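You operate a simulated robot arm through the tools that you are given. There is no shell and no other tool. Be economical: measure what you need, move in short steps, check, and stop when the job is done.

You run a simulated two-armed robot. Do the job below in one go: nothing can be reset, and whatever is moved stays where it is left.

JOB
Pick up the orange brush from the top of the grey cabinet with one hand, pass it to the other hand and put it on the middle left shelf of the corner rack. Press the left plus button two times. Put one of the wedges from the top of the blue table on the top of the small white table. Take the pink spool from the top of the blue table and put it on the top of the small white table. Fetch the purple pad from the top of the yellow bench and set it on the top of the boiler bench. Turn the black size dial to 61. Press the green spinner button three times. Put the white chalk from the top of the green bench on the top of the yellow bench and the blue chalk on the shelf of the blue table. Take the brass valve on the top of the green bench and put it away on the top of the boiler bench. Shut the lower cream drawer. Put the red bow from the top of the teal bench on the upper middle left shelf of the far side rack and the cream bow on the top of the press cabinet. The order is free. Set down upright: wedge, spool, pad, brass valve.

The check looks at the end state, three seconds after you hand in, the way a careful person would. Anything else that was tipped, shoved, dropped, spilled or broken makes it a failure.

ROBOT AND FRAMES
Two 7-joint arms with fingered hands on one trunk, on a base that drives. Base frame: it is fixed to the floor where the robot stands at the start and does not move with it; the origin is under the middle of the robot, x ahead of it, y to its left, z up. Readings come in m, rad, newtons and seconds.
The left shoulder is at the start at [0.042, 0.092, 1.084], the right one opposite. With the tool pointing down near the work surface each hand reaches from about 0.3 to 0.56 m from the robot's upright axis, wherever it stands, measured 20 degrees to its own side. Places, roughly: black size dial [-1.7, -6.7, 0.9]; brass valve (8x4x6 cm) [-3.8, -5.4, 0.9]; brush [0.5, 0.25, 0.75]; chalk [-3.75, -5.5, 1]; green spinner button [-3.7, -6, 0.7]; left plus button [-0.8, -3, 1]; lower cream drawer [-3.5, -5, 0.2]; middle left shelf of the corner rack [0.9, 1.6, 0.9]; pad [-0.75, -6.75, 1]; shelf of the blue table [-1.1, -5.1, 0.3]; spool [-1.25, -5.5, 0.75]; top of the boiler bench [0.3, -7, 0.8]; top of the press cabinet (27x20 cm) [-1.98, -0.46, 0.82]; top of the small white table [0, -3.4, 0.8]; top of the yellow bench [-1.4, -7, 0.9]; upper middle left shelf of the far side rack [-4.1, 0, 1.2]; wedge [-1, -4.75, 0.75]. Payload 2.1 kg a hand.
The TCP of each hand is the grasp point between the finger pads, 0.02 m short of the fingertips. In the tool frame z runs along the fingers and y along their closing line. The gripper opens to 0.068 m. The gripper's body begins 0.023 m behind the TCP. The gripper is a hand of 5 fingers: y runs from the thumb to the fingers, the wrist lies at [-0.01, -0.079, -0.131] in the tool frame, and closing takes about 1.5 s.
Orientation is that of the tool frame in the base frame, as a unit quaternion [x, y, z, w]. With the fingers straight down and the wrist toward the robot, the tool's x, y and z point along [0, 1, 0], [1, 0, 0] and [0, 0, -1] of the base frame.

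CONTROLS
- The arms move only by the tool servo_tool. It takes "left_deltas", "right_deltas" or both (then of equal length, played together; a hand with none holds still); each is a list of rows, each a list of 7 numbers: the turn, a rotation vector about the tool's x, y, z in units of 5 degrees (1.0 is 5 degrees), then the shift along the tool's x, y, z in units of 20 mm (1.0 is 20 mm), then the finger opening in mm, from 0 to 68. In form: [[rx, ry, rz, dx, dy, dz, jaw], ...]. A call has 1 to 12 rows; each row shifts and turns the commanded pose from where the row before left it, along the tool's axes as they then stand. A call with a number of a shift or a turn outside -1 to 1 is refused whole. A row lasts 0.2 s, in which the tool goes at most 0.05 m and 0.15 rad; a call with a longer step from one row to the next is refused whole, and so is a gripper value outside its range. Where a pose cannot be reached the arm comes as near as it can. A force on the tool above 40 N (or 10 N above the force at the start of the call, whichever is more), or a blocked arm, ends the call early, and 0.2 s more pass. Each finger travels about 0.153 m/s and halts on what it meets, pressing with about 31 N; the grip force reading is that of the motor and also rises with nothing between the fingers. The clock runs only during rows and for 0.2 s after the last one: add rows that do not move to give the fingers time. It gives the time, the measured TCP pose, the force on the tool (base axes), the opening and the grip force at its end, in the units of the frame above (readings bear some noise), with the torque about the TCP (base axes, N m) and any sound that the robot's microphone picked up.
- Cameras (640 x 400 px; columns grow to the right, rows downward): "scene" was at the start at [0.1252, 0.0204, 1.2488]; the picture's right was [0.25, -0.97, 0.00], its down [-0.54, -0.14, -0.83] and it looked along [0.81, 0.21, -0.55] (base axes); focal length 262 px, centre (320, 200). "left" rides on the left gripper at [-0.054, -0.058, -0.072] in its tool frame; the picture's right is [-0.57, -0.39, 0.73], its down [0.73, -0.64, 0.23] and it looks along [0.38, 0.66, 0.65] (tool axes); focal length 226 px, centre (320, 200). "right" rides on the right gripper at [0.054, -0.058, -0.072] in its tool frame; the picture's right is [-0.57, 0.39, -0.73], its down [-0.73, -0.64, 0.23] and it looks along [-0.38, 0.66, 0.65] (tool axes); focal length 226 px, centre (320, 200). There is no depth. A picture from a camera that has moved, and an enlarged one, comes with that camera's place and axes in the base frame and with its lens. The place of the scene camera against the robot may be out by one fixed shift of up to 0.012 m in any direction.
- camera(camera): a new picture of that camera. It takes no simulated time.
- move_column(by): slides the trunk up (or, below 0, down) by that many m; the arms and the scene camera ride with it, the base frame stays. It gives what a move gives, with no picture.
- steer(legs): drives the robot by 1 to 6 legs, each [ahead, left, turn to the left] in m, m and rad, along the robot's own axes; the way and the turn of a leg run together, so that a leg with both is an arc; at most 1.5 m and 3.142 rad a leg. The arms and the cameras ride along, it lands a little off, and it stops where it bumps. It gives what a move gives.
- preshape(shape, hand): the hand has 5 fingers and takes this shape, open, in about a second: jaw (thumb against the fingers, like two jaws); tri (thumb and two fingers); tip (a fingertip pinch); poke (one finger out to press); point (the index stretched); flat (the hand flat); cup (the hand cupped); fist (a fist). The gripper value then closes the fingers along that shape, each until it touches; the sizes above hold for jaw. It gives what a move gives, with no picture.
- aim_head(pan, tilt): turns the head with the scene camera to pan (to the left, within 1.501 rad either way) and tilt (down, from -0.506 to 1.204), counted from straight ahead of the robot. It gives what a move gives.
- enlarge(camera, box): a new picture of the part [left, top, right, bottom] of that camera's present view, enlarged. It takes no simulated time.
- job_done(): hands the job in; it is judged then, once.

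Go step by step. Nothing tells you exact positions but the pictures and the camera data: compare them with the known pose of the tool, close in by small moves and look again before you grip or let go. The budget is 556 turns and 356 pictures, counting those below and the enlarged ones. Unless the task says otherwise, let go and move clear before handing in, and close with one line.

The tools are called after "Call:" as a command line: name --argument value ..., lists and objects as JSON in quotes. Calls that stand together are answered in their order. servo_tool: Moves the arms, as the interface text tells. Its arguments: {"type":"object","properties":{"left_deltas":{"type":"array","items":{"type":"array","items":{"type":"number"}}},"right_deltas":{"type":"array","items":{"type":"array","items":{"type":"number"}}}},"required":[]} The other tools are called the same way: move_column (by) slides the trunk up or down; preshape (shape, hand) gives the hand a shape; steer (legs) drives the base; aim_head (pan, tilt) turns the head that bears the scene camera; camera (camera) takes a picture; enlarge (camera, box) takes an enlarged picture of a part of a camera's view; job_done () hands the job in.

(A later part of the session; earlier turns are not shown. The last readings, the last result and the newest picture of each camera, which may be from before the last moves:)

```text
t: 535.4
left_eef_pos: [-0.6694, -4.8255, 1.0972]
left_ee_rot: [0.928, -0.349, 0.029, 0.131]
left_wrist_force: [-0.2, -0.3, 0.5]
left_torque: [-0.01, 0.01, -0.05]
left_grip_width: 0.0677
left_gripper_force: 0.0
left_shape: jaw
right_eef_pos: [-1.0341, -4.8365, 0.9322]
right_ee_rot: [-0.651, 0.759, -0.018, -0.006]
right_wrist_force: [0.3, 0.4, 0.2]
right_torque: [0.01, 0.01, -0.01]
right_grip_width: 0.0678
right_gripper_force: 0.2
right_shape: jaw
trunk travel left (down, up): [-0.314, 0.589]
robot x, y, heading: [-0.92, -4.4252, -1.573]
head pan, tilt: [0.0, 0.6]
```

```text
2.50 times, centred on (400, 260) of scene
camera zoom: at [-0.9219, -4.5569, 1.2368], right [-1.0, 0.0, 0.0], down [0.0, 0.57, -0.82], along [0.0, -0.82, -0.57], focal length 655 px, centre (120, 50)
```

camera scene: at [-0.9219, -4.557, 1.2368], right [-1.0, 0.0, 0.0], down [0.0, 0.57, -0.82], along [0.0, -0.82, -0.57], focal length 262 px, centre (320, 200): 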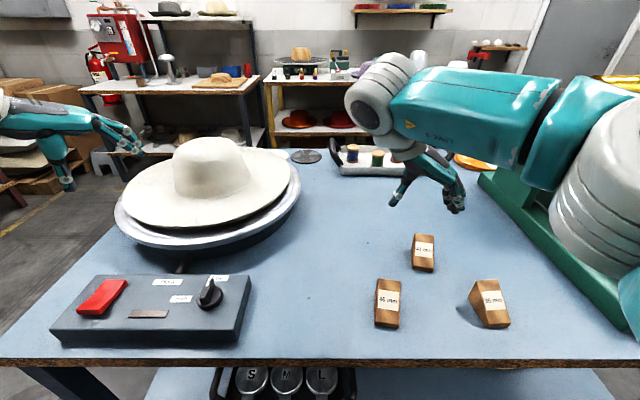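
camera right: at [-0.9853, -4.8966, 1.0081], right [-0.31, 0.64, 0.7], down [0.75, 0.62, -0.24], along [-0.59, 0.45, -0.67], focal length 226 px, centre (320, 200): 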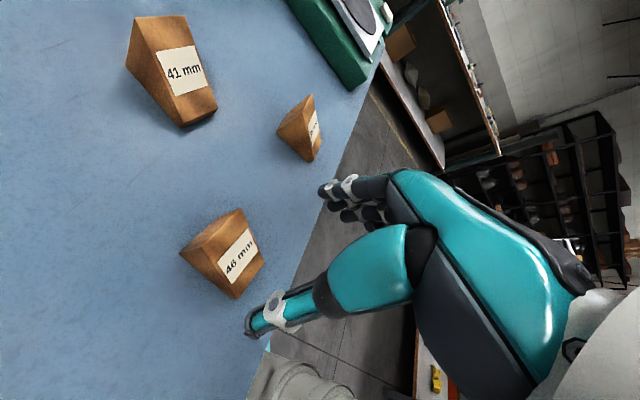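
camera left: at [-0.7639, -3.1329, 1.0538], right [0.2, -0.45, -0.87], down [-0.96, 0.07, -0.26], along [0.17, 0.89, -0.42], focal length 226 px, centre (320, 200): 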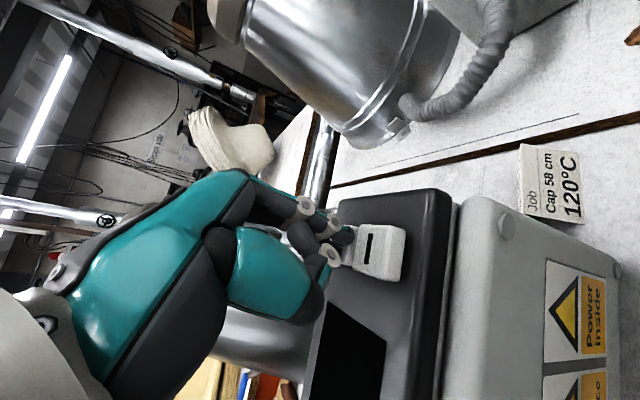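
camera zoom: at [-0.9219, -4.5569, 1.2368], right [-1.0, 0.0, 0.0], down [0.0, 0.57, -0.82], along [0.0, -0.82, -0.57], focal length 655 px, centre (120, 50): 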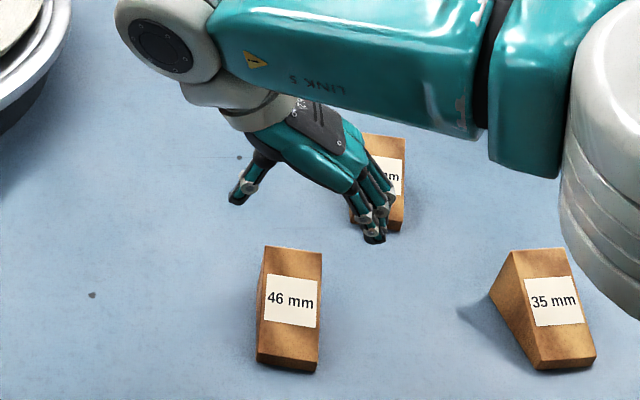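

Call:
servo_tool --right_deltas '[[0, 0, 0, -0.1, 0.42, 0.5, 68], [0, 0, 0, 0, 0, 0.8, 68], [0, 0, 0, 0, 0, 0.8, 68], [0, 0, 0, 0, 0, 0.8, 68], [0, 0, 0, 0, 0, 0.8, 68], [0, 0, 0, 0, 0, 0.7, 68], [0, 0, 0, 0, 0, 0, 68]]'

Call:
camera --camera "right"

Call:
enlarge --camera "scene" --box '[320, 200, 480, 340]'

```text
t: 537.0
left_eef_pos: [-0.6685, -4.8266, 1.0974]
left_ee_rot: [0.928, -0.349, 0.029, 0.13]
left_wrist_force: [-0.8, -0.9, 1.0]
left_torque: [0.03, 0.01, 0.04]
left_grip_width: 0.0678
left_gripper_force: 0.1
left_shape: jaw
right_eef_pos: [-1.0397, -4.8337, 0.8441]
right_ee_rot: [-0.651, 0.759, -0.018, -0.006]
right_wrist_force: [0.2, -0.3, -0.4]
right_torque: [0.01, 0.01, -0.05]
right_grip_width: 0.0678
right_gripper_force: 0.0
right_shape: jaw
trunk travel left (down, up): [-0.314, 0.589]
robot x, y, heading: [-0.9254, -4.4248, -1.565]
head pan, tilt: [0.0, 0.6]
```

```text
199 pictures are left
camera right: at [-0.9909, -4.8962, 0.9199], right [-0.31, 0.64, 0.7], down [0.75, 0.62, -0.24], along [-0.59, 0.45, -0.67], focal length 226 px, centre (320, 200)
```

right: 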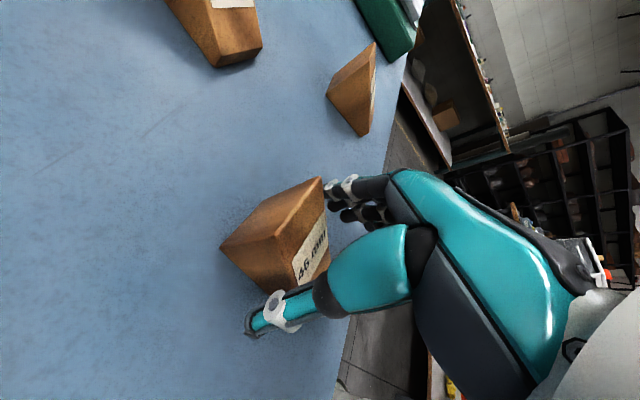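

```text
2.86 times, centred on (400, 270) of scene
camera zoom: at [-0.9219, -4.5569, 1.2368], right [-1.0, 0.0, 0.0], down [0.0, 0.57, -0.82], along [0.0, -0.82, -0.57], focal length 748 px, centre (91, 0)
```

zoom: 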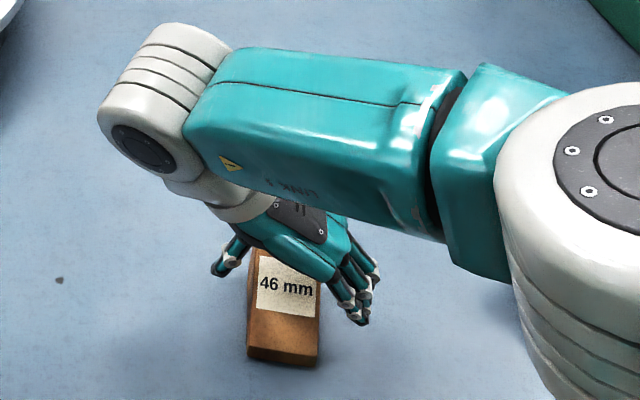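

The wedge stands between thumb and fingers. Closing.

Call:
servo_tool --right_deltas '[[0, 0, 0, 0, 0.1, 0, 60], [0, 0, 0, 0, 0, 0, 52], [0, 0, 0, 0, 0, 0, 40], [0, 0, 0, 0, 0, 0, 20], [0, 0, 0, 0, 0, 0, 0], [0, 0, 0, 0, 0, 0, 0], [0, 0, 0, 0, 0, 0, 0], [0, 0, 0, 0, 0, 0, 0]]'

Call:
camera --camera "right"

```text
t: 538.8
left_eef_pos: [-0.6687, -4.8261, 1.0961]
left_ee_rot: [0.928, -0.349, 0.029, 0.13]
left_wrist_force: [-0.4, -0.9, -0.4]
left_torque: [-0.01, -0.01, 0.02]
left_grip_width: 0.0682
left_gripper_force: 0.1
left_shape: jaw
right_eef_pos: [-1.0411, -4.8347, 0.8445]
right_ee_rot: [-0.651, 0.759, -0.019, -0.005]
right_wrist_force: [0.1, -0.1, 0.2]
right_torque: [0.0, 0.06, 0.02]
right_grip_width: 0.0337
right_gripper_force: 30.9
right_shape: jaw
trunk travel left (down, up): [-0.314, 0.589]
robot x, y, heading: [-0.924, -4.4229, -1.573]
head pan, tilt: [0.0, 0.6]
```

```text
197 pictures are left
camera right: at [-0.9931, -4.8961, 0.9198], right [-0.31, 0.64, 0.7], down [0.75, 0.62, -0.24], along [-0.59, 0.45, -0.67], focal length 226 px, centre (320, 200)
```

right: 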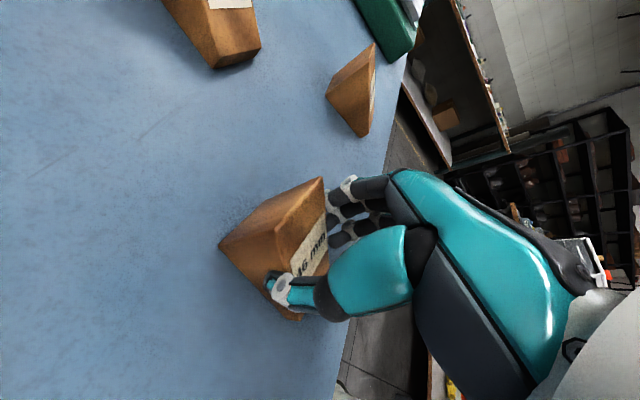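

Gripped at 34 mm. I lift and check.

Call:
servo_tool --right_deltas '[[0, 0, 0, 0, 0, -0.3, 0], [0, 0, 0, 0, 0, -0.6, 0], [0, 0, 0, 0, 0, -1, 0], [0, 0, 0, 0, 0, -1, 0], [0, 0, 0, 0, 0, -1, 0], [0, 0, 0, 0, 0, -1, 0], [0, 0, 0, 0, 0, -1, 0], [0, 0, 0, 0, 0, -1, 0], [0, 0, 0, 0, 0, -1, 0], [0, 0, 0, 0, 0, 0, 0]]'

Call:
camera --camera "right"

Call:
camera --camera "scene"

```text
t: 541.0
left_eef_pos: [-0.6692, -4.8266, 1.0966]
left_ee_rot: [0.928, -0.349, 0.029, 0.131]
left_wrist_force: [0.1, -0.4, 0.5]
left_torque: [0.01, 0.04, -0.01]
left_grip_width: 0.0677
left_gripper_force: 0.0
left_shape: jaw
right_eef_pos: [-1.0463, -4.8294, 1.0025]
right_ee_rot: [-0.652, 0.758, -0.019, -0.006]
right_wrist_force: [0.0, 0.3, -0.3]
right_torque: [0.0, 0.01, 0.0]
right_grip_width: 0.034
right_gripper_force: 31.4
right_shape: jaw
trunk travel left (down, up): [-0.314, 0.589]
robot x, y, heading: [-0.9218, -4.4289, -1.57]
head pan, tilt: [0.0, 0.6]
```

```text
196 pictures are left
camera right: at [-0.9974, -4.8913, 1.0784], right [-0.31, 0.64, 0.7], down [0.75, 0.62, -0.24], along [-0.59, 0.45, -0.67], focal length 226 px, centre (320, 200)
```

right: 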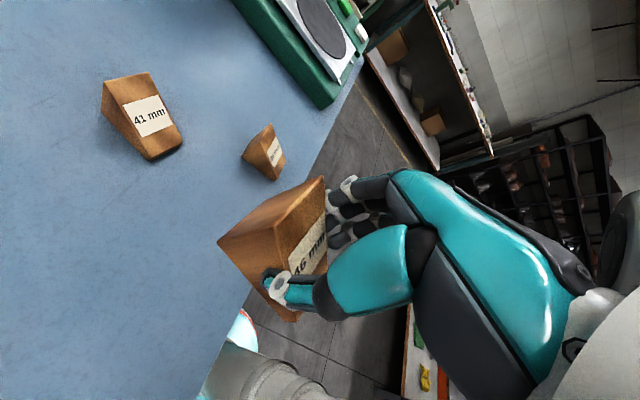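

```text
195 pictures are left
camera scene: at [-0.9219, -4.5569, 1.2368], right [-1.0, 0.0, 0.0], down [0.0, 0.57, -0.82], along [0.0, -0.82, -0.57], focal length 262 px, centre (320, 200)
```

scene: 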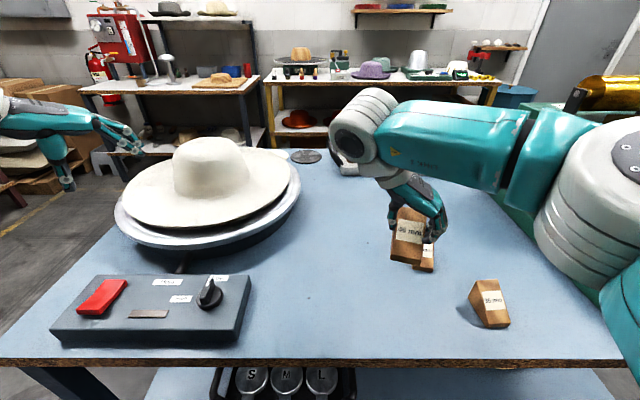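

The wedge is held, orientation kept. I carry it to the white table.

Call:
move_column --by 0.15

Call:
steer --legs '[[-0.42, 0, 0], [0, 0, 1.57], [0, 0, 1.57], [0, -0.6, 0]]'

Call:
camera --camera "scene"

```text
t: 542.7
left_eef_pos: [-0.6684, -4.8262, 1.2465]
left_ee_rot: [0.927, -0.349, 0.029, 0.13]
left_wrist_force: [-0.5, 0.6, 0.6]
left_torque: [0.01, 0.0, 0.01]
left_grip_width: 0.0682
left_gripper_force: 0.0
left_shape: jaw
right_eef_pos: [-1.0465, -4.83, 1.1525]
right_ee_rot: [-0.652, 0.758, -0.019, -0.005]
right_wrist_force: [0.1, 0.9, -0.8]
right_torque: [-0.04, -0.02, 0.02]
right_grip_width: 0.0338
right_gripper_force: 30.7
right_shape: jaw
trunk travel left (down, up): [-0.464, 0.439]
robot x, y, heading: [-0.9215, -4.4227, -1.565]
head pan, tilt: [0.0, 0.6]
```

```text
t: 555.9
left_eef_pos: [-0.5857, -3.6007, 1.2475]
left_ee_rot: [0.343, 0.93, 0.131, -0.03]
left_wrist_force: [-0.4, -0.4, 0.2]
left_torque: [0.03, 0.01, 0.02]
left_grip_width: 0.0679
left_gripper_force: 0.1
left_shape: jaw
right_eef_pos: [-0.2094, -3.592, 1.1531]
right_ee_rot: [0.754, 0.656, 0.006, -0.019]
right_wrist_force: [-0.1, 0.4, -0.6]
right_torque: [-0.01, 0.02, -0.03]
right_grip_width: 0.034
right_gripper_force: 30.7
right_shape: jaw
trunk travel left (down, up): [-0.464, 0.439]
robot x, y, heading: [-0.3271, -3.9962, 1.587]
head pan, tilt: [0.0, 0.6]
```

```text
194 pictures are left
camera scene: at [-0.3297, -3.8892, 1.3878], right [1.0, 0.02, 0.0], down [0.01, -0.57, -0.82], along [-0.01, 0.82, -0.57], focal length 262 px, centre (320, 200)
```

scene: 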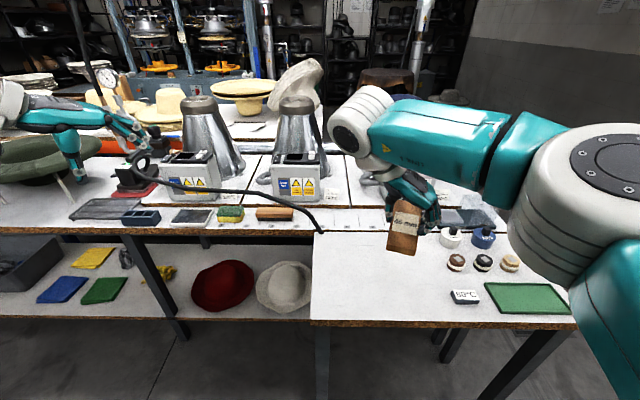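

I drive 12 cm closer, lower the trunk, and place the wedge on the free left part.

Call:
steer --legs '[[0.12, 0, 0]]'

Call:
move_column --by -0.15

Call:
servo_tool --right_deltas '[[0, 0, 0, 0.6, -0.3, 0.3, 0], [0, 0, 0, 0.6, -0.3, 0.5, 0], [0, 0, 0, 0.6, -0.3, 0.5, 0], [0, 0, 0, 0.6, -0.3, 0.5, 0], [0, 0, 0, 0.5, -0.2, 0.5, 0], [0, 0, 0, 0, 0, 0.8, 0], [0, 0, 0, 0, 0, 0.8, 0], [0, 0, 0, 0, 0, 0, 0]]'

Call:
camera --camera "scene"

Call:
camera --camera "right"

```text
t: 557.2
left_eef_pos: [-0.5887, -3.479, 1.2465]
left_ee_rot: [0.342, 0.93, 0.129, -0.03]
left_wrist_force: [0.2, 0.5, 0.2]
left_torque: [0.01, 0.0, 0.02]
left_grip_width: 0.0681
left_gripper_force: 0.1
left_shape: jaw
right_eef_pos: [-0.211, -3.4715, 1.1514]
right_ee_rot: [0.754, 0.657, 0.005, -0.018]
right_wrist_force: [0.4, 0.5, -0.9]
right_torque: [0.0, 0.0, 0.01]
right_grip_width: 0.0337
right_gripper_force: 31.2
right_shape: jaw
trunk travel left (down, up): [-0.464, 0.439]
robot x, y, heading: [-0.3285, -3.8765, 1.585]
head pan, tilt: [0.0, 0.6]
```

```text
t: 558.9
left_eef_pos: [-0.5889, -3.4804, 1.0964]
left_ee_rot: [0.344, 0.93, 0.13, -0.03]
left_wrist_force: [-0.3, -0.5, -0.3]
left_torque: [0.0, -0.04, 0.0]
left_grip_width: 0.068
left_gripper_force: 0.0
left_shape: jaw
right_eef_pos: [-0.2116, -3.4712, 1.0008]
right_ee_rot: [0.755, 0.656, 0.006, -0.019]
right_wrist_force: [-0.9, 0.0, 0.2]
right_torque: [-0.01, 0.0, -0.01]
right_grip_width: 0.0334
right_gripper_force: 31.0
right_shape: jaw
trunk travel left (down, up): [-0.314, 0.589]
robot x, y, heading: [-0.3256, -3.8783, 1.589]
head pan, tilt: [0.0, 0.6]
```

```text
t: 560.7
left_eef_pos: [-0.5881, -3.479, 1.0965]
left_ee_rot: [0.344, 0.93, 0.13, -0.029]
left_wrist_force: [0.2, 0.0, 0.4]
left_torque: [0.0, -0.03, 0.0]
left_grip_width: 0.0678
left_gripper_force: 0.1
left_shape: jaw
right_eef_pos: [-0.2299, -3.4263, 0.934]
right_ee_rot: [0.754, 0.656, 0.006, -0.019]
right_wrist_force: [-0.2, 0.3, -0.9]
right_torque: [-0.02, 0.01, 0.01]
right_grip_width: 0.0334
right_gripper_force: 31.2
right_shape: jaw
right hand out of reach, approached as far as the arm can: row 4, 5
trunk travel left (down, up): [-0.314, 0.589]
robot x, y, heading: [-0.33, -3.8783, 1.585]
head pan, tilt: [0.0, 0.6]
```

```text
193 pictures are left
camera scene: at [-0.3323, -3.7494, 1.2368], right [1.0, 0.02, 0.0], down [0.01, -0.57, -0.82], along [-0.01, 0.82, -0.57], focal length 262 px, centre (320, 200)
```

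scene: 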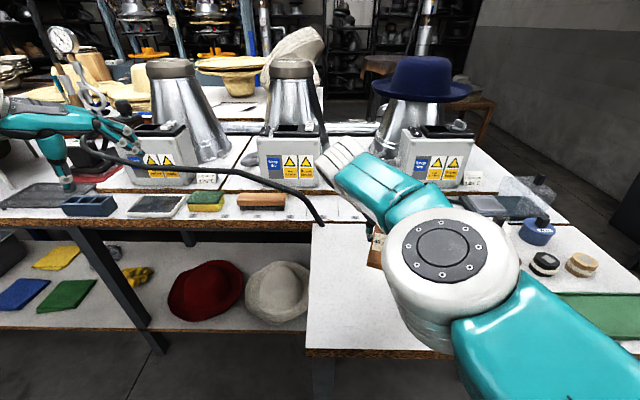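

```text
192 pictures are left
camera right: at [-0.2778, -3.3667, 1.0101], right [0.32, -0.64, 0.7], down [-0.74, -0.63, -0.24], along [0.59, -0.44, -0.67], focal length 226 px, centre (320, 200)
```

right: 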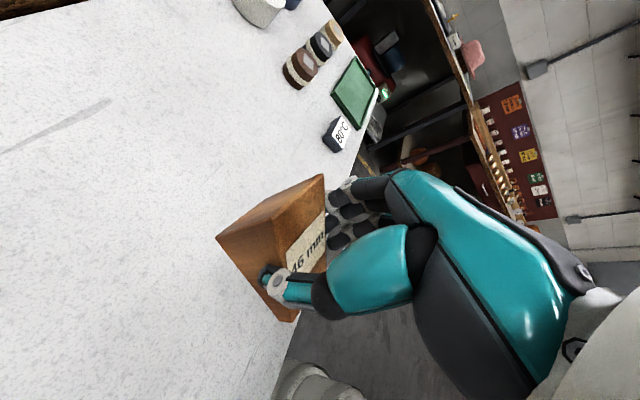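

Call:
servo_tool --right_deltas '[[0, 0, 0, 0, 0, 0.8, 0], [0, 0, 0, 0, 0, 0.8, 0], [0, 0, 0, 0, 0, 0.8, 0], [0, 0, 0, 0, 0, 0.6, 0], [0, 0, 0, 0, 0, 0, 0]]'

Call:
servo_tool --right_deltas '[[0, 0, 0, 0, 0, 0.2, 0], [0, 0, 0, 0, 0, 0.2, 0], [0, 0, 0, 0, 0, 0, 0]]'

```text
t: 561.9
left_eef_pos: [-0.5875, -3.4807, 1.0964]
left_ee_rot: [0.343, 0.93, 0.131, -0.029]
left_wrist_force: [0.7, 0.4, 1.2]
left_torque: [0.0, 0.02, 0.01]
left_grip_width: 0.0678
left_gripper_force: 0.0
left_shape: jaw
right_eef_pos: [-0.2287, -3.4298, 0.8767]
right_ee_rot: [0.754, 0.657, 0.006, -0.018]
right_wrist_force: [-0.2, -0.8, -1.0]
right_torque: [-0.01, -0.01, -0.02]
right_grip_width: 0.0336
right_gripper_force: 31.0
right_shape: jaw
right hand out of reach, approached as far as the arm can: row 2, 4
trunk travel left (down, up): [-0.314, 0.589]
robot x, y, heading: [-0.33, -3.8784, 1.584]
head pan, tilt: [0.0, 0.6]
```

```text
t: 562.7
left_eef_pos: [-0.5876, -3.4808, 1.0966]
left_ee_rot: [0.344, 0.93, 0.13, -0.029]
left_wrist_force: [-0.2, -0.1, -0.4]
left_torque: [-0.01, 0.0, 0.01]
left_grip_width: 0.0679
left_gripper_force: 0.0
left_shape: jaw
right_eef_pos: [-0.2282, -3.4309, 0.8694]
right_ee_rot: [0.753, 0.657, 0.006, -0.021]
right_wrist_force: [0.7, -0.2, -0.3]
right_torque: [0.0, -0.02, 0.0]
right_grip_width: 0.0332
right_gripper_force: 31.1
right_shape: jaw
trunk travel left (down, up): [-0.314, 0.589]
robot x, y, heading: [-0.3293, -3.8779, 1.585]
head pan, tilt: [0.0, 0.6]
```

Call:
move_column --by -0.012

Call:
move_column --by -0.006

Call:
camera --camera "right"

```text
t: 563.3
left_eef_pos: [-0.5878, -3.4802, 1.085]
left_ee_rot: [0.344, 0.93, 0.129, -0.029]
left_wrist_force: [-0.4, -0.4, 0.1]
left_torque: [-0.02, 0.03, -0.01]
left_grip_width: 0.0677
left_gripper_force: 0.0
left_shape: jaw
right_eef_pos: [-0.2284, -3.4297, 0.8569]
right_ee_rot: [0.754, 0.656, 0.006, -0.018]
right_wrist_force: [0.0, -0.2, -0.5]
right_torque: [0.01, 0.01, 0.0]
right_grip_width: 0.0337
right_gripper_force: 30.9
right_shape: jaw
trunk travel left (down, up): [-0.302, 0.601]
robot x, y, heading: [-0.3292, -3.8807, 1.588]
head pan, tilt: [0.0, 0.6]
```

```text
t: 563.9
left_eef_pos: [-0.5891, -3.4803, 1.0789]
left_ee_rot: [0.343, 0.93, 0.13, -0.03]
left_wrist_force: [0.2, 0.1, -0.1]
left_torque: [0.0, 0.03, -0.02]
left_grip_width: 0.068
left_gripper_force: 0.0
left_shape: jaw
right_eef_pos: [-0.2281, -3.4291, 0.8519]
right_ee_rot: [0.754, 0.657, 0.006, -0.018]
right_wrist_force: [0.8, 1.1, -1.0]
right_torque: [0.02, -0.03, 0.0]
right_grip_width: 0.0337
right_gripper_force: 30.9
right_shape: jaw
trunk travel left (down, up): [-0.296, 0.607]
robot x, y, heading: [-0.3304, -3.8781, 1.588]
head pan, tilt: [0.0, 0.6]
```

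```text
191 pictures are left
camera right: at [-0.2774, -3.3716, 0.9269], right [0.32, -0.64, 0.7], down [-0.74, -0.63, -0.24], along [0.59, -0.44, -0.67], focal length 226 px, centre (320, 200)
```

right: 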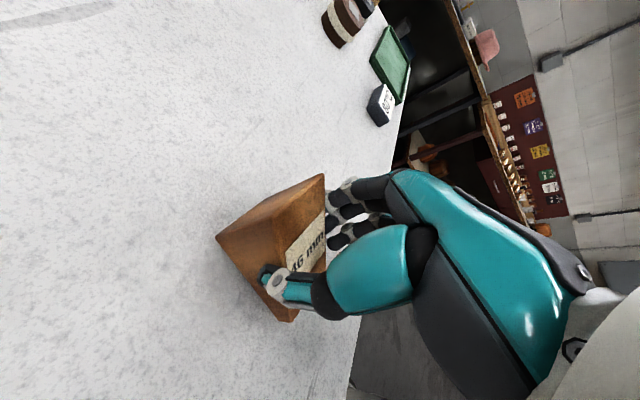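

Call:
move_column --by -0.006

Call:
move_column --by -0.004

```text
t: 564.4
left_eef_pos: [-0.5884, -3.4796, 1.0726]
left_ee_rot: [0.343, 0.93, 0.13, -0.029]
left_wrist_force: [0.0, 0.8, 0.1]
left_torque: [0.02, -0.02, 0.0]
left_grip_width: 0.0677
left_gripper_force: 0.1
left_shape: jaw
right_eef_pos: [-0.2289, -3.4298, 0.8456]
right_ee_rot: [0.754, 0.656, 0.005, -0.019]
right_wrist_force: [-0.6, -0.3, -0.4]
right_torque: [-0.02, 0.02, -0.01]
right_grip_width: 0.0336
right_gripper_force: 31.0
right_shape: jaw
trunk travel left (down, up): [-0.29, 0.613]
robot x, y, heading: [-0.3282, -3.8786, 1.588]
head pan, tilt: [0.0, 0.6]
```

```text
t: 565.0
left_eef_pos: [-0.5879, -3.4798, 1.0698]
left_ee_rot: [0.343, 0.93, 0.131, -0.029]
left_wrist_force: [-0.2, -1.2, -0.4]
left_torque: [-0.01, 0.0, 0.0]
left_grip_width: 0.0677
left_gripper_force: 0.1
left_shape: jaw
right_eef_pos: [-0.2285, -3.4309, 0.8421]
right_ee_rot: [0.754, 0.656, 0.006, -0.019]
right_wrist_force: [-0.3, 1.7, 15.0]
right_torque: [-0.05, -0.13, 0.06]
right_grip_width: 0.0334
right_gripper_force: 31.2
right_shape: jaw
trunk travel left (down, up): [-0.286, 0.617]
robot x, y, heading: [-0.3282, -3.8763, 1.585]
head pan, tilt: [0.0, 0.6]
```

Contact. I ease up 2 mm, open, and lift away.

Call:
move_column --by 0.002

Call:
servo_tool --right_deltas '[[0, 0, 0, 0, 0, 0, 38], [0, 0, 0, 0, 0, 0, 46], [0, 0, 0, 0, 0, 0, 58], [0, 0, 0, 0, 0, 0, 68], [0, 0, 0, 0, 0, 0, 68], [0, 0, 0, 0, 0, -0.5, 68], [0, 0, 0, 0, 0, -0.8, 68], [0, 0, 0, 0, 0, -1, 68], [0, 0, 0, 0, 0, -1, 68], [0, 0, 0, 0, 0, -1, 68], [0, 0, 0, 0, 0, -1, 68]]'

Call:
camera --camera "right"

```text
t: 565.5
left_eef_pos: [-0.588, -3.4804, 1.071]
left_ee_rot: [0.343, 0.93, 0.13, -0.029]
left_wrist_force: [-0.3, -0.9, 0.1]
left_torque: [0.03, 0.0, 0.02]
left_grip_width: 0.0679
left_gripper_force: 0.1
left_shape: jaw
right_eef_pos: [-0.2288, -3.4309, 0.8433]
right_ee_rot: [0.754, 0.656, 0.006, -0.018]
right_wrist_force: [-0.1, 0.8, 3.9]
right_torque: [-0.03, -0.04, 0.05]
right_grip_width: 0.0337
right_gripper_force: 31.7
right_shape: jaw
trunk travel left (down, up): [-0.288, 0.615]
robot x, y, heading: [-0.3269, -3.8781, 1.588]
head pan, tilt: [0.0, 0.6]
```

```text
t: 567.9
left_eef_pos: [-0.5882, -3.4797, 1.0699]
left_ee_rot: [0.344, 0.93, 0.13, -0.03]
left_wrist_force: [0.1, -0.6, 0.1]
left_torque: [-0.03, 0.01, -0.02]
left_grip_width: 0.0678
left_gripper_force: 0.0
left_shape: jaw
right_eef_pos: [-0.2261, -3.4352, 0.9487]
right_ee_rot: [0.754, 0.657, 0.006, -0.019]
right_wrist_force: [0.1, -0.2, 0.4]
right_torque: [-0.01, 0.01, 0.03]
right_grip_width: 0.0677
right_gripper_force: 0.1
right_shape: jaw
trunk travel left (down, up): [-0.288, 0.615]
robot x, y, heading: [-0.3241, -3.8773, 1.589]
head pan, tilt: [0.0, 0.6]
```

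```text
190 pictures are left
camera right: at [-0.2755, -3.3768, 1.025], right [0.32, -0.64, 0.7], down [-0.74, -0.63, -0.24], along [0.59, -0.44, -0.67], focal length 226 px, centre (320, 200)
```

right: 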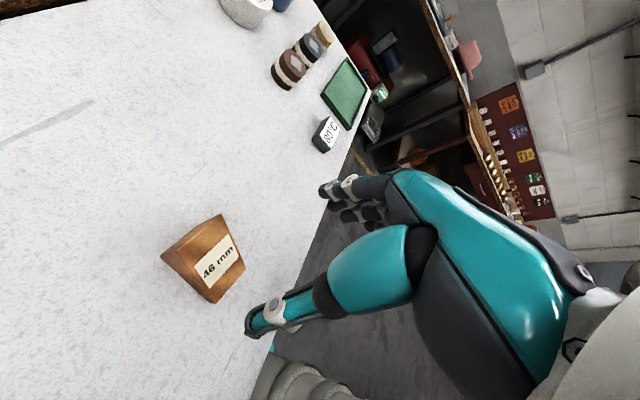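

The wedge stands upright on the white table. I restore the right hand, back off, and head west to the green bench.

Call:
servo_tool --right_deltas '[[0, 0, -1, 0, 0, -0.8, 68], [0, 0, -1, 0, 0, -0.8, 68], [0, 0, -1, 0, 0, -0.8, 68], [0, 0, -1, 0, 0, -0.8, 68], [0, 0, -1, 0, 0, -0.8, 68], [0, 0, -1, 0, 0, 0, 68], [0, 0, -1, 0, 0, 0, 68], [0, 0, -1, 0, 0, 0, 68], [0, 0, -1, 0, 0, 0, 68], [0, 0, -1, 0, 0, 0, 68], [0, 0, -1, 0, 0, 0, 68], [0, 0, -1, 0, 0, 0, 68]]'

Call:
servo_tool --right_deltas '[[0, 0, -1, -0.3, -0.3, 0, 68], [0, 0, -1, -0.3, -0.3, 0, 68], [0, 0, -1, -0.3, -0.5, 0, 68], [0, 0, -1, -0.3, -0.5, 0, 68], [0, 0, -1, -0.3, -0.5, 0, 68], [0, 0, -1, -0.3, -0.5, 0, 68], [0, 0, -1, -0.3, -0.5, 0, 68], [0, 0, -1, -0.3, -0.5, 0, 68], [0, 0, 0, 0, 0, 0, 68]]'

Call:
steer --legs '[[-0.25, 0, 0], [0, 0, 1.56]]'

Call:
move_column --by 0.25

Call:
aim_head --pan 0.3 --tilt 0.5

Call:
camera --camera "scene"

```text
t: 570.5
left_eef_pos: [-0.5874, -3.4806, 1.0702]
left_ee_rot: [0.343, 0.93, 0.131, -0.03]
left_wrist_force: [-0.5, 1.1, 0.1]
left_torque: [-0.01, 0.0, 0.0]
left_grip_width: 0.0682
left_gripper_force: 0.1
left_shape: jaw
right_eef_pos: [-0.2255, -3.4365, 1.0284]
right_ee_rot: [0.324, 0.946, 0.014, -0.014]
right_wrist_force: [-0.5, 0.1, -0.3]
right_torque: [-0.02, 0.0, -0.01]
right_grip_width: 0.0679
right_gripper_force: 0.2
right_shape: jaw
trunk travel left (down, up): [-0.288, 0.615]
robot x, y, heading: [-0.3288, -3.8748, 1.587]
head pan, tilt: [0.0, 0.6]
```

```text
t: 572.5
left_eef_pos: [-0.588, -3.4791, 1.07]
left_ee_rot: [0.343, 0.93, 0.131, -0.029]
left_wrist_force: [0.1, 0.5, -0.2]
left_torque: [0.02, -0.02, 0.02]
left_grip_width: 0.0678
left_gripper_force: 0.1
left_shape: jaw
right_eef_pos: [-0.2049, -3.5212, 1.0257]
right_ee_rot: [-0.019, 1.0, 0.018, -0.008]
right_wrist_force: [-0.4, -0.1, -0.7]
right_torque: [-0.01, 0.0, 0.0]
right_grip_width: 0.0681
right_gripper_force: 0.0
right_shape: jaw
trunk travel left (down, up): [-0.288, 0.615]
robot x, y, heading: [-0.3289, -3.8779, 1.585]
head pan, tilt: [0.0, 0.6]
```

```text
t: 578.1
left_eef_pos: [-0.7267, -4.3816, 1.0712]
left_ee_rot: [-0.411, 0.902, 0.072, -0.113]
left_wrist_force: [-0.3, 0.5, 0.3]
left_torque: [-0.01, -0.01, 0.01]
left_grip_width: 0.068
left_gripper_force: 0.0
left_shape: jaw
right_eef_pos: [-0.682, -3.998, 1.0267]
right_ee_rot: [0.717, -0.697, -0.007, 0.018]
right_wrist_force: [-0.1, -0.1, -0.2]
right_torque: [0.03, 0.0, -0.01]
right_grip_width: 0.0679
right_gripper_force: 0.2
right_shape: jaw
trunk travel left (down, up): [-0.288, 0.615]
robot x, y, heading: [-0.3269, -4.1249, -3.136]
head pan, tilt: [0.0, 0.6]
```

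```text
t: 580.7
left_eef_pos: [-0.7244, -4.3819, 1.3211]
left_ee_rot: [-0.411, 0.902, 0.072, -0.112]
left_wrist_force: [-0.4, 0.3, 0.1]
left_torque: [-0.02, 0.02, -0.01]
left_grip_width: 0.0679
left_gripper_force: 0.0
left_shape: jaw
right_eef_pos: [-0.6831, -3.9986, 1.2755]
right_ee_rot: [0.716, -0.697, -0.007, 0.019]
right_wrist_force: [0.4, 0.1, 0.1]
right_torque: [0.02, 0.01, -0.02]
right_grip_width: 0.068
right_gripper_force: 0.1
right_shape: jaw
trunk travel left (down, up): [-0.538, 0.365]
robot x, y, heading: [-0.3224, -4.1235, -3.132]
head pan, tilt: [0.0, 0.6]
```

```text
t: 581.5
left_eef_pos: [-0.7249, -4.381, 1.3213]
left_ee_rot: [-0.411, 0.902, 0.071, -0.113]
left_wrist_force: [0.0, 0.2, -0.1]
left_torque: [-0.02, -0.01, -0.01]
left_grip_width: 0.0682
left_gripper_force: 0.2
left_shape: jaw
right_eef_pos: [-0.6816, -3.9983, 1.2753]
right_ee_rot: [0.717, -0.697, -0.007, 0.018]
right_wrist_force: [0.4, -0.4, -0.2]
right_torque: [0.0, 0.01, -0.01]
right_grip_width: 0.068
right_gripper_force: 0.1
right_shape: jaw
trunk travel left (down, up): [-0.538, 0.365]
robot x, y, heading: [-0.3243, -4.1254, -3.128]
head pan, tilt: [0.3, 0.499]
```

```text
189 pictures are left
camera scene: at [-0.4307, -4.156, 1.4711], right [-0.3, 0.95, 0.0], down [0.46, 0.14, -0.88], along [-0.84, -0.26, -0.48], focal length 262 px, centre (320, 200)
```

scene: 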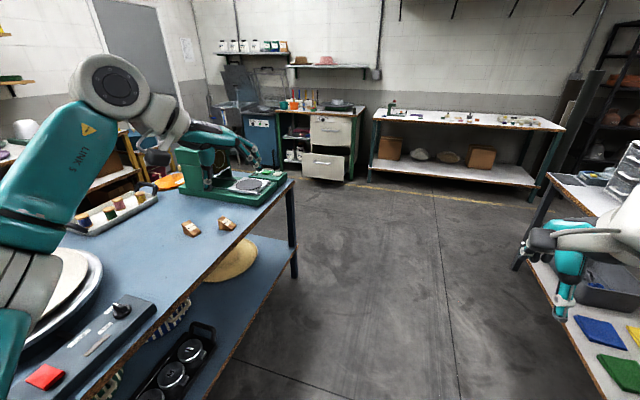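

Call:
steer --legs '[[1.3, 0, 0], [1.0, 0, 0.1], [0, 0.5, 0]]'

Call:
aim_head --pan 0.35 --tilt 0.6

Call:
camera --camera "scene"

```text
t: 595.2
left_eef_pos: [-2.9364, -4.9673, 1.3209]
left_ee_rot: [-0.447, 0.884, 0.067, -0.115]
left_wrist_force: [0.6, -0.6, -0.4]
left_torque: [0.0, 0.01, 0.01]
left_grip_width: 0.0681
left_gripper_force: 0.0
left_shape: jaw
right_eef_pos: [-2.9235, -4.5816, 1.2756]
right_ee_rot: [0.744, -0.667, -0.007, 0.019]
right_wrist_force: [-0.3, -0.2, 1.2]
right_torque: [0.01, 0.03, 0.01]
right_grip_width: 0.0679
right_gripper_force: 0.1
right_shape: jaw
trunk travel left (down, up): [-0.538, 0.365]
robot x, y, heading: [-2.5589, -4.6798, -3.058]
head pan, tilt: [0.3, 0.499]
```

```text
t: 595.8
left_eef_pos: [-2.9372, -4.9663, 1.3214]
left_ee_rot: [-0.447, 0.884, 0.067, -0.115]
left_wrist_force: [-0.4, 1.0, 0.2]
left_torque: [-0.05, 0.01, -0.01]
left_grip_width: 0.0681
left_gripper_force: 0.0
left_shape: jaw
right_eef_pos: [-2.9248, -4.5817, 1.2759]
right_ee_rot: [0.744, -0.668, -0.007, 0.018]
right_wrist_force: [0.5, -0.3, 0.0]
right_torque: [0.03, 0.0, -0.01]
right_grip_width: 0.0678
right_gripper_force: 0.1
right_shape: jaw
trunk travel left (down, up): [-0.538, 0.365]
robot x, y, heading: [-2.5618, -4.6787, -3.049]
head pan, tilt: [0.351, 0.6]
```

```text
188 pictures are left
camera scene: at [-2.657, -4.7213, 1.4621], right [-0.42, 0.91, 0.0], down [0.51, 0.24, -0.83], along [-0.75, -0.35, -0.56], focal length 262 px, centre (320, 200)
```

scene: 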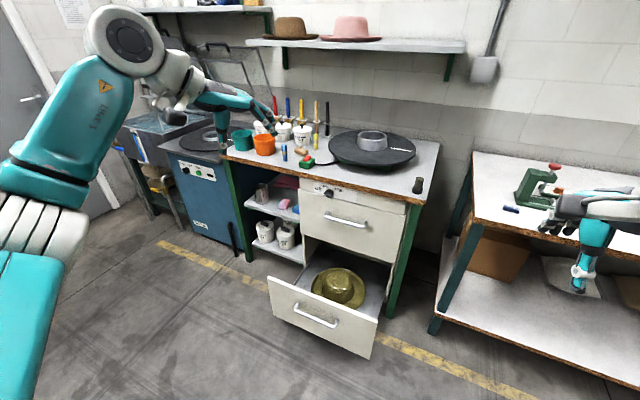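

Call:
enlarge --camera "scene" --box '[210, 90, 370, 190]'

Call:
enlarge --camera "scene" --box '[140, 130, 300, 260]'

```text
4.00 times, centred on (290, 140) of scene
camera zoom: at [-2.657, -4.7213, 1.4621], right [-0.42, 0.91, 0.0], down [0.51, 0.24, -0.83], along [-0.75, -0.35, -0.56], focal length 1048 px, centre (440, 440)
```

zoom: 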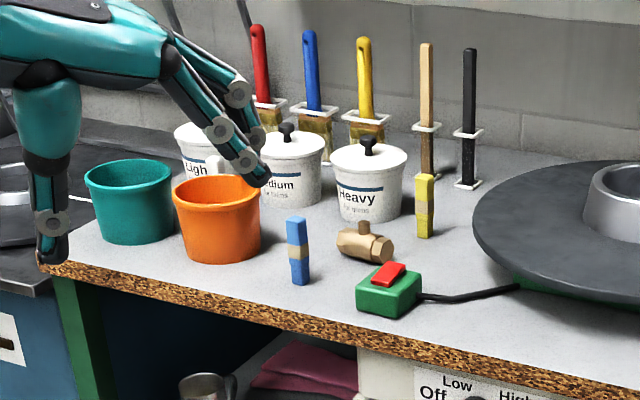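

```text
3.08 times, centred on (220, 195) of scene
camera zoom: at [-2.657, -4.7213, 1.4621], right [-0.42, 0.91, 0.0], down [0.51, 0.24, -0.83], along [-0.75, -0.35, -0.56], focal length 806 px, centre (628, 215)
```

zoom: 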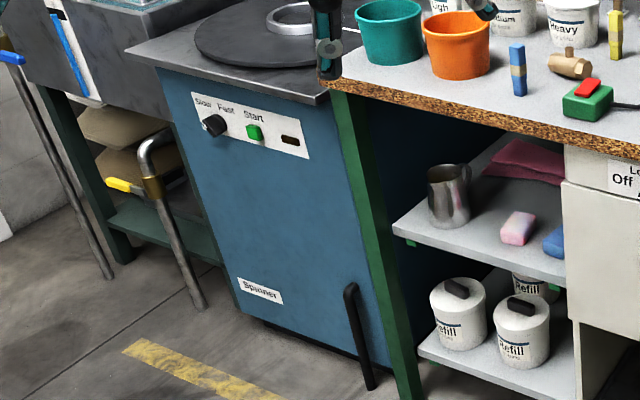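

The lower cream drawer stands open ~20 cm; the green bench holds blue chalk, brass valve, and the spinner with its green Start button beside it. First I close the drawer: fist on the right hand, left hand raised.

Call:
preshape --hand "right" --shape "fist"

Call:
servo_tool --left_deltas '[[0, 0, 0, 0.14, 0.22, -0.96, 68], [0, 0, 0, 0.14, 0.22, -0.96, 68], [0, 0, 0, 0.14, 0.22, -0.96, 68], [0, 0, 0, 0.14, 0.22, -0.96, 68], [0, 0, 0, 0.14, 0.22, -0.96, 68], [0, 0, 0, 0.14, 0.22, -0.96, 68], [0, 0, 0, 0.14, 0.22, -0.96, 68], [0, 0, 0, 0.14, 0.22, -0.96, 68], [0, 0, 0, 0.14, 0.22, -0.96, 68], [0, 0, 0, 0.14, 0.22, -0.96, 68]]'

Call:
steer --legs '[[0, 0, -0.085], [0.15, 0.3, 0]]'

Call:
aim_head --pan 0.0 --tilt 0.7

Call:
camera --camera "scene"

```text
t: 596.7
left_eef_pos: [-2.9361, -4.9666, 1.3206]
left_ee_rot: [-0.447, 0.884, 0.067, -0.115]
left_wrist_force: [1.2, -0.5, -0.5]
left_torque: [0.0, -0.02, 0.02]
left_grip_width: 0.0679
left_gripper_force: 0.1
left_shape: jaw
right_eef_pos: [-2.9246, -4.5816, 1.2752]
right_ee_rot: [0.744, -0.668, -0.006, 0.019]
right_wrist_force: [-0.9, 0.4, 0.1]
right_torque: [-0.06, 0.01, 0.01]
right_grip_width: 0.0
right_gripper_force: 0.1
right_shape: fist
trunk travel left (down, up): [-0.538, 0.365]
robot x, y, heading: [-2.5595, -4.6809, -3.062]
head pan, tilt: [0.351, 0.6]
```

```text
t: 598.9
left_eef_pos: [-2.9117, -4.9606, 1.474]
left_ee_rot: [-0.447, 0.884, 0.067, -0.115]
left_wrist_force: [-0.4, -0.3, -0.7]
left_torque: [0.0, 0.02, 0.03]
left_grip_width: 0.068
left_gripper_force: 0.0
left_shape: jaw
left hand out of reach, approached as far as the arm can: row 7, 8, 9, 10
right_eef_pos: [-2.9237, -4.5813, 1.2761]
right_ee_rot: [0.744, -0.668, -0.006, 0.019]
right_wrist_force: [0.1, 0.2, -0.2]
right_torque: [-0.03, 0.01, 0.0]
right_grip_width: 0.0002
right_gripper_force: 0.0
right_shape: fist
trunk travel left (down, up): [-0.538, 0.365]
robot x, y, heading: [-2.5611, -4.6796, -3.052]
head pan, tilt: [0.351, 0.6]
```

```text
t: 601.6
left_eef_pos: [-3.0839, -5.2369, 1.4734]
left_ee_rot: [-0.409, 0.903, 0.072, -0.111]
left_wrist_force: [0.0, 0.4, -0.7]
left_torque: [-0.04, 0.01, -0.01]
left_grip_width: 0.0682
left_gripper_force: 0.3
left_shape: jaw
right_eef_pos: [-3.0629, -4.8575, 1.2753]
right_ee_rot: [0.715, -0.699, -0.007, 0.018]
right_wrist_force: [-0.3, 0.7, 0.0]
right_torque: [-0.01, -0.01, 0.02]
right_grip_width: 0.0002
right_gripper_force: 0.0
right_shape: fist
trunk travel left (down, up): [-0.538, 0.365]
robot x, y, heading: [-2.7081, -4.9857, -3.141]
head pan, tilt: [0.351, 0.6]
```

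```text
t: 602.5
left_eef_pos: [-3.0837, -5.2359, 1.4735]
left_ee_rot: [-0.409, 0.903, 0.072, -0.113]
left_wrist_force: [-0.3, 0.0, -1.2]
left_torque: [0.0, 0.0, 0.01]
left_grip_width: 0.0679
left_gripper_force: 0.0
left_shape: jaw
right_eef_pos: [-3.0632, -4.856, 1.2753]
right_ee_rot: [0.715, -0.699, -0.007, 0.019]
right_wrist_force: [-0.8, -0.6, -0.2]
right_torque: [0.0, 0.0, -0.05]
right_grip_width: 0.0
right_gripper_force: 0.1
right_shape: fist
trunk travel left (down, up): [-0.538, 0.365]
robot x, y, heading: [-2.7029, -4.9865, -3.142]
head pan, tilt: [0.0, 0.7]
```

```text
185 pictures are left
camera scene: at [-2.8104, -4.9882, 1.4534], right [0.0, 1.0, 0.0], down [0.64, 0.0, -0.76], along [-0.76, 0.0, -0.64], focal length 262 px, centre (320, 200)
```

scene: 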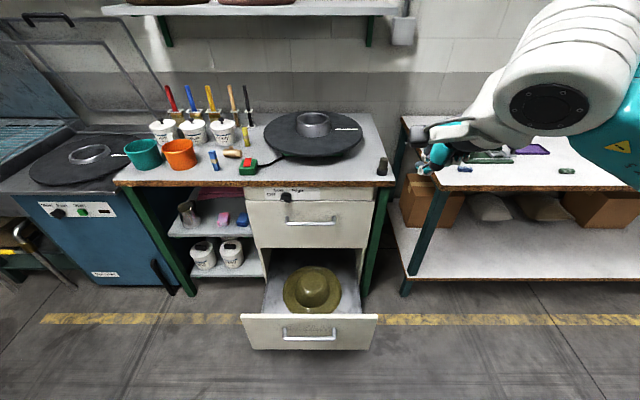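

Drawer front is at x≈−3.22, z 0.33–0.60. I shift to centre, lower the trunk, and reach down with the fist.

Call:
steer --legs '[[-0.08, 0.14, 0]]'

Call:
move_column --by -0.5

Call:
camera --camera "scene"

Call:
camera --camera "right"

```text
t: 603.9
left_eef_pos: [-3.0038, -5.3729, 1.4737]
left_ee_rot: [-0.411, 0.902, 0.073, -0.113]
left_wrist_force: [0.2, -0.8, -0.8]
left_torque: [-0.01, 0.01, -0.01]
left_grip_width: 0.0679
left_gripper_force: 0.1
left_shape: jaw
right_eef_pos: [-2.9831, -4.9936, 1.2754]
right_ee_rot: [0.716, -0.698, -0.008, 0.017]
right_wrist_force: [0.1, -0.9, -0.7]
right_torque: [0.01, 0.02, 0.01]
right_grip_width: 0.0001
right_gripper_force: 0.0
right_shape: fist
trunk travel left (down, up): [-0.538, 0.365]
robot x, y, heading: [-2.6289, -5.1215, -3.136]
head pan, tilt: [0.0, 0.7]
```

```text
refused: -0.5 is not a number from -0.4 to 0.4
```

```text
184 pictures are left
camera scene: at [-2.7305, -5.1253, 1.4535], right [-0.01, 1.0, 0.0], down [0.64, 0.0, -0.77], along [-0.77, 0.0, -0.64], focal length 262 px, centre (320, 200)
```

scene: 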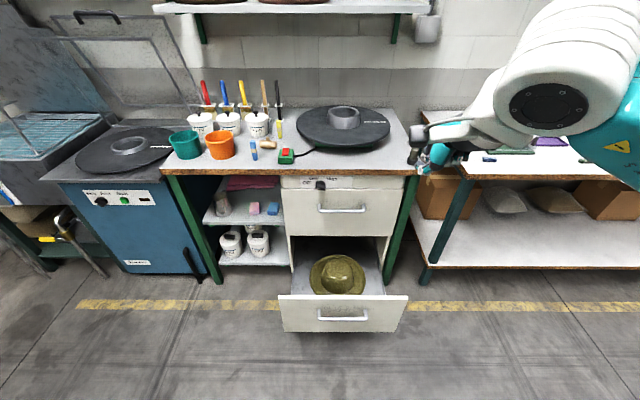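

```text
183 pictures are left
camera right: at [-2.9208, -5.0467, 1.347], right [-0.37, 0.57, 0.73], down [0.61, 0.75, -0.26], along [-0.7, 0.35, -0.63], focal length 226 px, centre (320, 200)
```

right: 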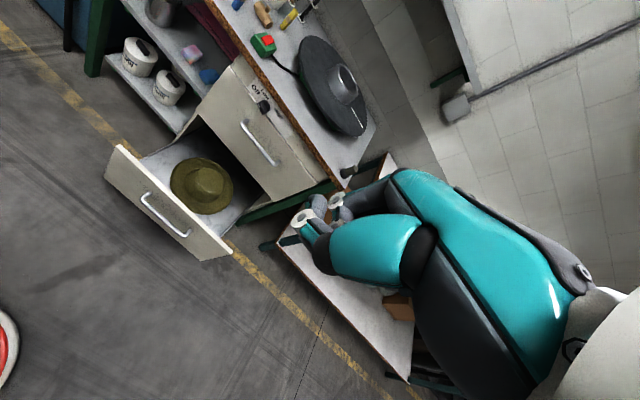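

Call:
move_column --by -0.4

Call:
servo_tool --right_deltas '[[0, 0, 0, 0, 0, 1, 0], [0, 0, 0, 0, 0, 1, 0], [0, 0, 0, 0, 0, 1, 0], [0, 0, 0, 0, 0, 1, 0], [0, 0, 0, 0, 0, 1, 0], [0, 0, 0, 0, 0, 1, 0], [0, 0, 0, 0, 0, 1, 0], [0, 0, 0, 0, 0, 1, 0], [0, 0, 0, 0, 0, 1, 0], [0, 0, 0, 0, 0, 1, 0], [0, 0, 0, 0, 0, 1, 0], [0, 0, 0, 0, 0, 1, 0]]'

Call:
servo_tool --right_deltas '[[0, 0, 0, 0, 0, 1, 0], [0, 0, 0, 0, 0, 1, 0], [0, 0, 0, 0, 0, 1, 0], [0, 0, 0, 0, 0, 1, 0], [0, 0, 0, 0, 0, 1, 0], [0, 0, 0, 0, 0, 1, 0], [0, 0, 0, 0, 0, 1, 0], [0, 0, 0, 0, 0, 0, 0]]'

Call:
camera --camera "right"

Call:
camera --camera "scene"

```text
t: 607.7
left_eef_pos: [-3.0042, -5.3712, 1.0744]
left_ee_rot: [-0.41, 0.902, 0.072, -0.113]
left_wrist_force: [0.2, 0.7, 1.1]
left_torque: [-0.04, 0.0, -0.03]
left_grip_width: 0.0678
left_gripper_force: 0.0
left_shape: jaw
right_eef_pos: [-2.9842, -4.994, 0.8755]
right_ee_rot: [0.716, -0.698, -0.007, 0.018]
right_wrist_force: [-0.2, -0.6, 0.4]
right_torque: [-0.02, 0.0, -0.01]
right_grip_width: 0.0001
right_gripper_force: 0.0
right_shape: fist
trunk travel left (down, up): [-0.138, 0.765]
robot x, y, heading: [-2.6292, -5.121, -3.135]
head pan, tilt: [0.0, 0.7]
```

```text
t: 610.3
left_eef_pos: [-3.0042, -5.3724, 1.0737]
left_ee_rot: [-0.41, 0.902, 0.071, -0.113]
left_wrist_force: [0.6, 0.6, -0.1]
left_torque: [0.02, -0.03, 0.01]
left_grip_width: 0.0679
left_gripper_force: 0.1
left_shape: jaw
right_eef_pos: [-2.992, -4.9951, 0.6367]
right_ee_rot: [0.716, -0.697, -0.007, 0.018]
right_wrist_force: [-0.4, 0.9, 0.0]
right_torque: [-0.03, -0.01, 0.01]
right_grip_width: 0.0
right_gripper_force: 0.1
right_shape: fist
trunk travel left (down, up): [-0.138, 0.765]
robot x, y, heading: [-2.6279, -5.1222, -3.134]
head pan, tilt: [0.0, 0.7]
```

```text
t: 612.1
left_eef_pos: [-3.0037, -5.3726, 1.0737]
left_ee_rot: [-0.41, 0.902, 0.072, -0.113]
left_wrist_force: [-1.1, -0.5, 0.0]
left_torque: [0.0, -0.02, -0.01]
left_grip_width: 0.068
left_gripper_force: 0.0
left_shape: jaw
right_eef_pos: [-2.999, -4.9847, 0.597]
right_ee_rot: [0.716, -0.697, -0.005, 0.017]
right_wrist_force: [-0.3, -0.2, 0.2]
right_torque: [0.01, -0.05, 0.0]
right_grip_width: 0.0
right_gripper_force: 0.1
right_shape: fist
right hand out of reach, approached as far as the arm can: row 2, 3, 4, 5, 6, 7
trunk travel left (down, up): [-0.138, 0.765]
robot x, y, heading: [-2.6244, -5.1248, -3.138]
head pan, tilt: [0.0, 0.7]
```

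```text
182 pictures are left
camera right: at [-2.9373, -5.0367, 0.6687], right [-0.38, 0.57, 0.73], down [0.61, 0.75, -0.26], along [-0.69, 0.35, -0.63], focal length 226 px, centre (320, 200)
```

right: 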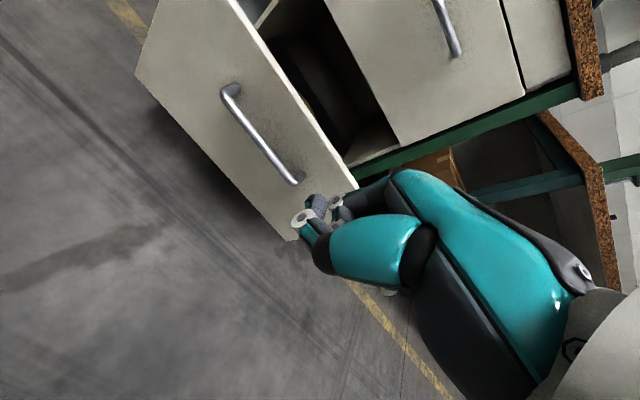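

```text
181 pictures are left
camera scene: at [-2.7892, -5.1247, 1.0496], right [-0.01, 1.0, 0.0], down [0.64, 0.0, -0.76], along [-0.76, 0.0, -0.64], focal length 262 px, centre (320, 200)
```

scene: 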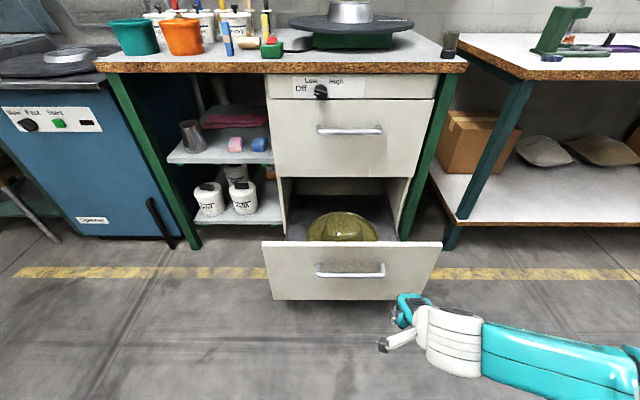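

Call:
move_column --by -0.12

Call:
steer --legs '[[0.1, 0, 0]]'

Call:
camera --camera "right"

```text
t: 613.6
left_eef_pos: [-3.0027, -5.3738, 0.9538]
left_ee_rot: [-0.41, 0.902, 0.072, -0.112]
left_wrist_force: [-0.6, 0.8, -0.1]
left_torque: [0.02, 0.0, 0.01]
left_grip_width: 0.0678
left_gripper_force: 0.1
left_shape: jaw
right_eef_pos: [-2.9907, -4.9829, 0.4485]
right_ee_rot: [0.716, -0.698, 0.029, -0.018]
right_wrist_force: [-0.1, 0.3, -0.2]
right_torque: [0.05, -0.01, 0.02]
right_grip_width: 0.0001
right_gripper_force: 0.1
right_shape: fist
trunk travel left (down, up): [-0.018, 0.885]
robot x, y, heading: [-2.6296, -5.1186, -3.138]
head pan, tilt: [0.0, 0.7]
```

```text
t: 614.8
left_eef_pos: [-3.1014, -5.3738, 0.9532]
left_ee_rot: [-0.411, 0.902, 0.072, -0.112]
left_wrist_force: [0.7, 0.1, -0.2]
left_torque: [-0.01, -0.02, -0.01]
left_grip_width: 0.0679
left_gripper_force: 0.0
left_shape: jaw
right_eef_pos: [-3.0898, -4.9827, 0.4484]
right_ee_rot: [0.716, -0.697, 0.03, -0.018]
right_wrist_force: [0.1, -0.1, -0.8]
right_torque: [0.03, -0.01, 0.04]
right_grip_width: 0.0001
right_gripper_force: 0.0
right_shape: fist
trunk travel left (down, up): [-0.018, 0.885]
robot x, y, heading: [-2.7311, -5.1228, -3.131]
head pan, tilt: [0.0, 0.7]
```

```text
180 pictures are left
camera right: at [-3.0347, -5.0368, 0.5256], right [-0.45, 0.57, 0.69], down [0.63, 0.75, -0.2], along [-0.63, 0.35, -0.7], focal length 226 px, centre (320, 200)
```

right: 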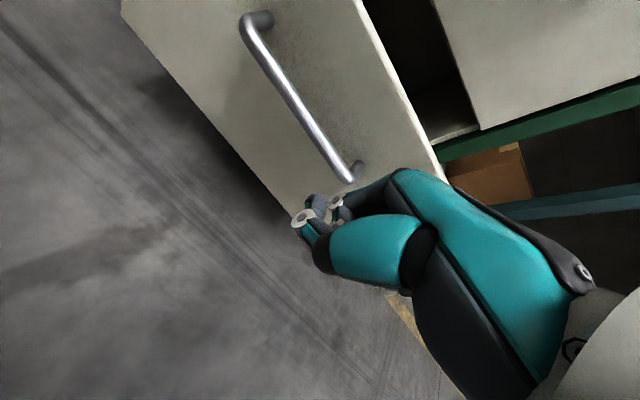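

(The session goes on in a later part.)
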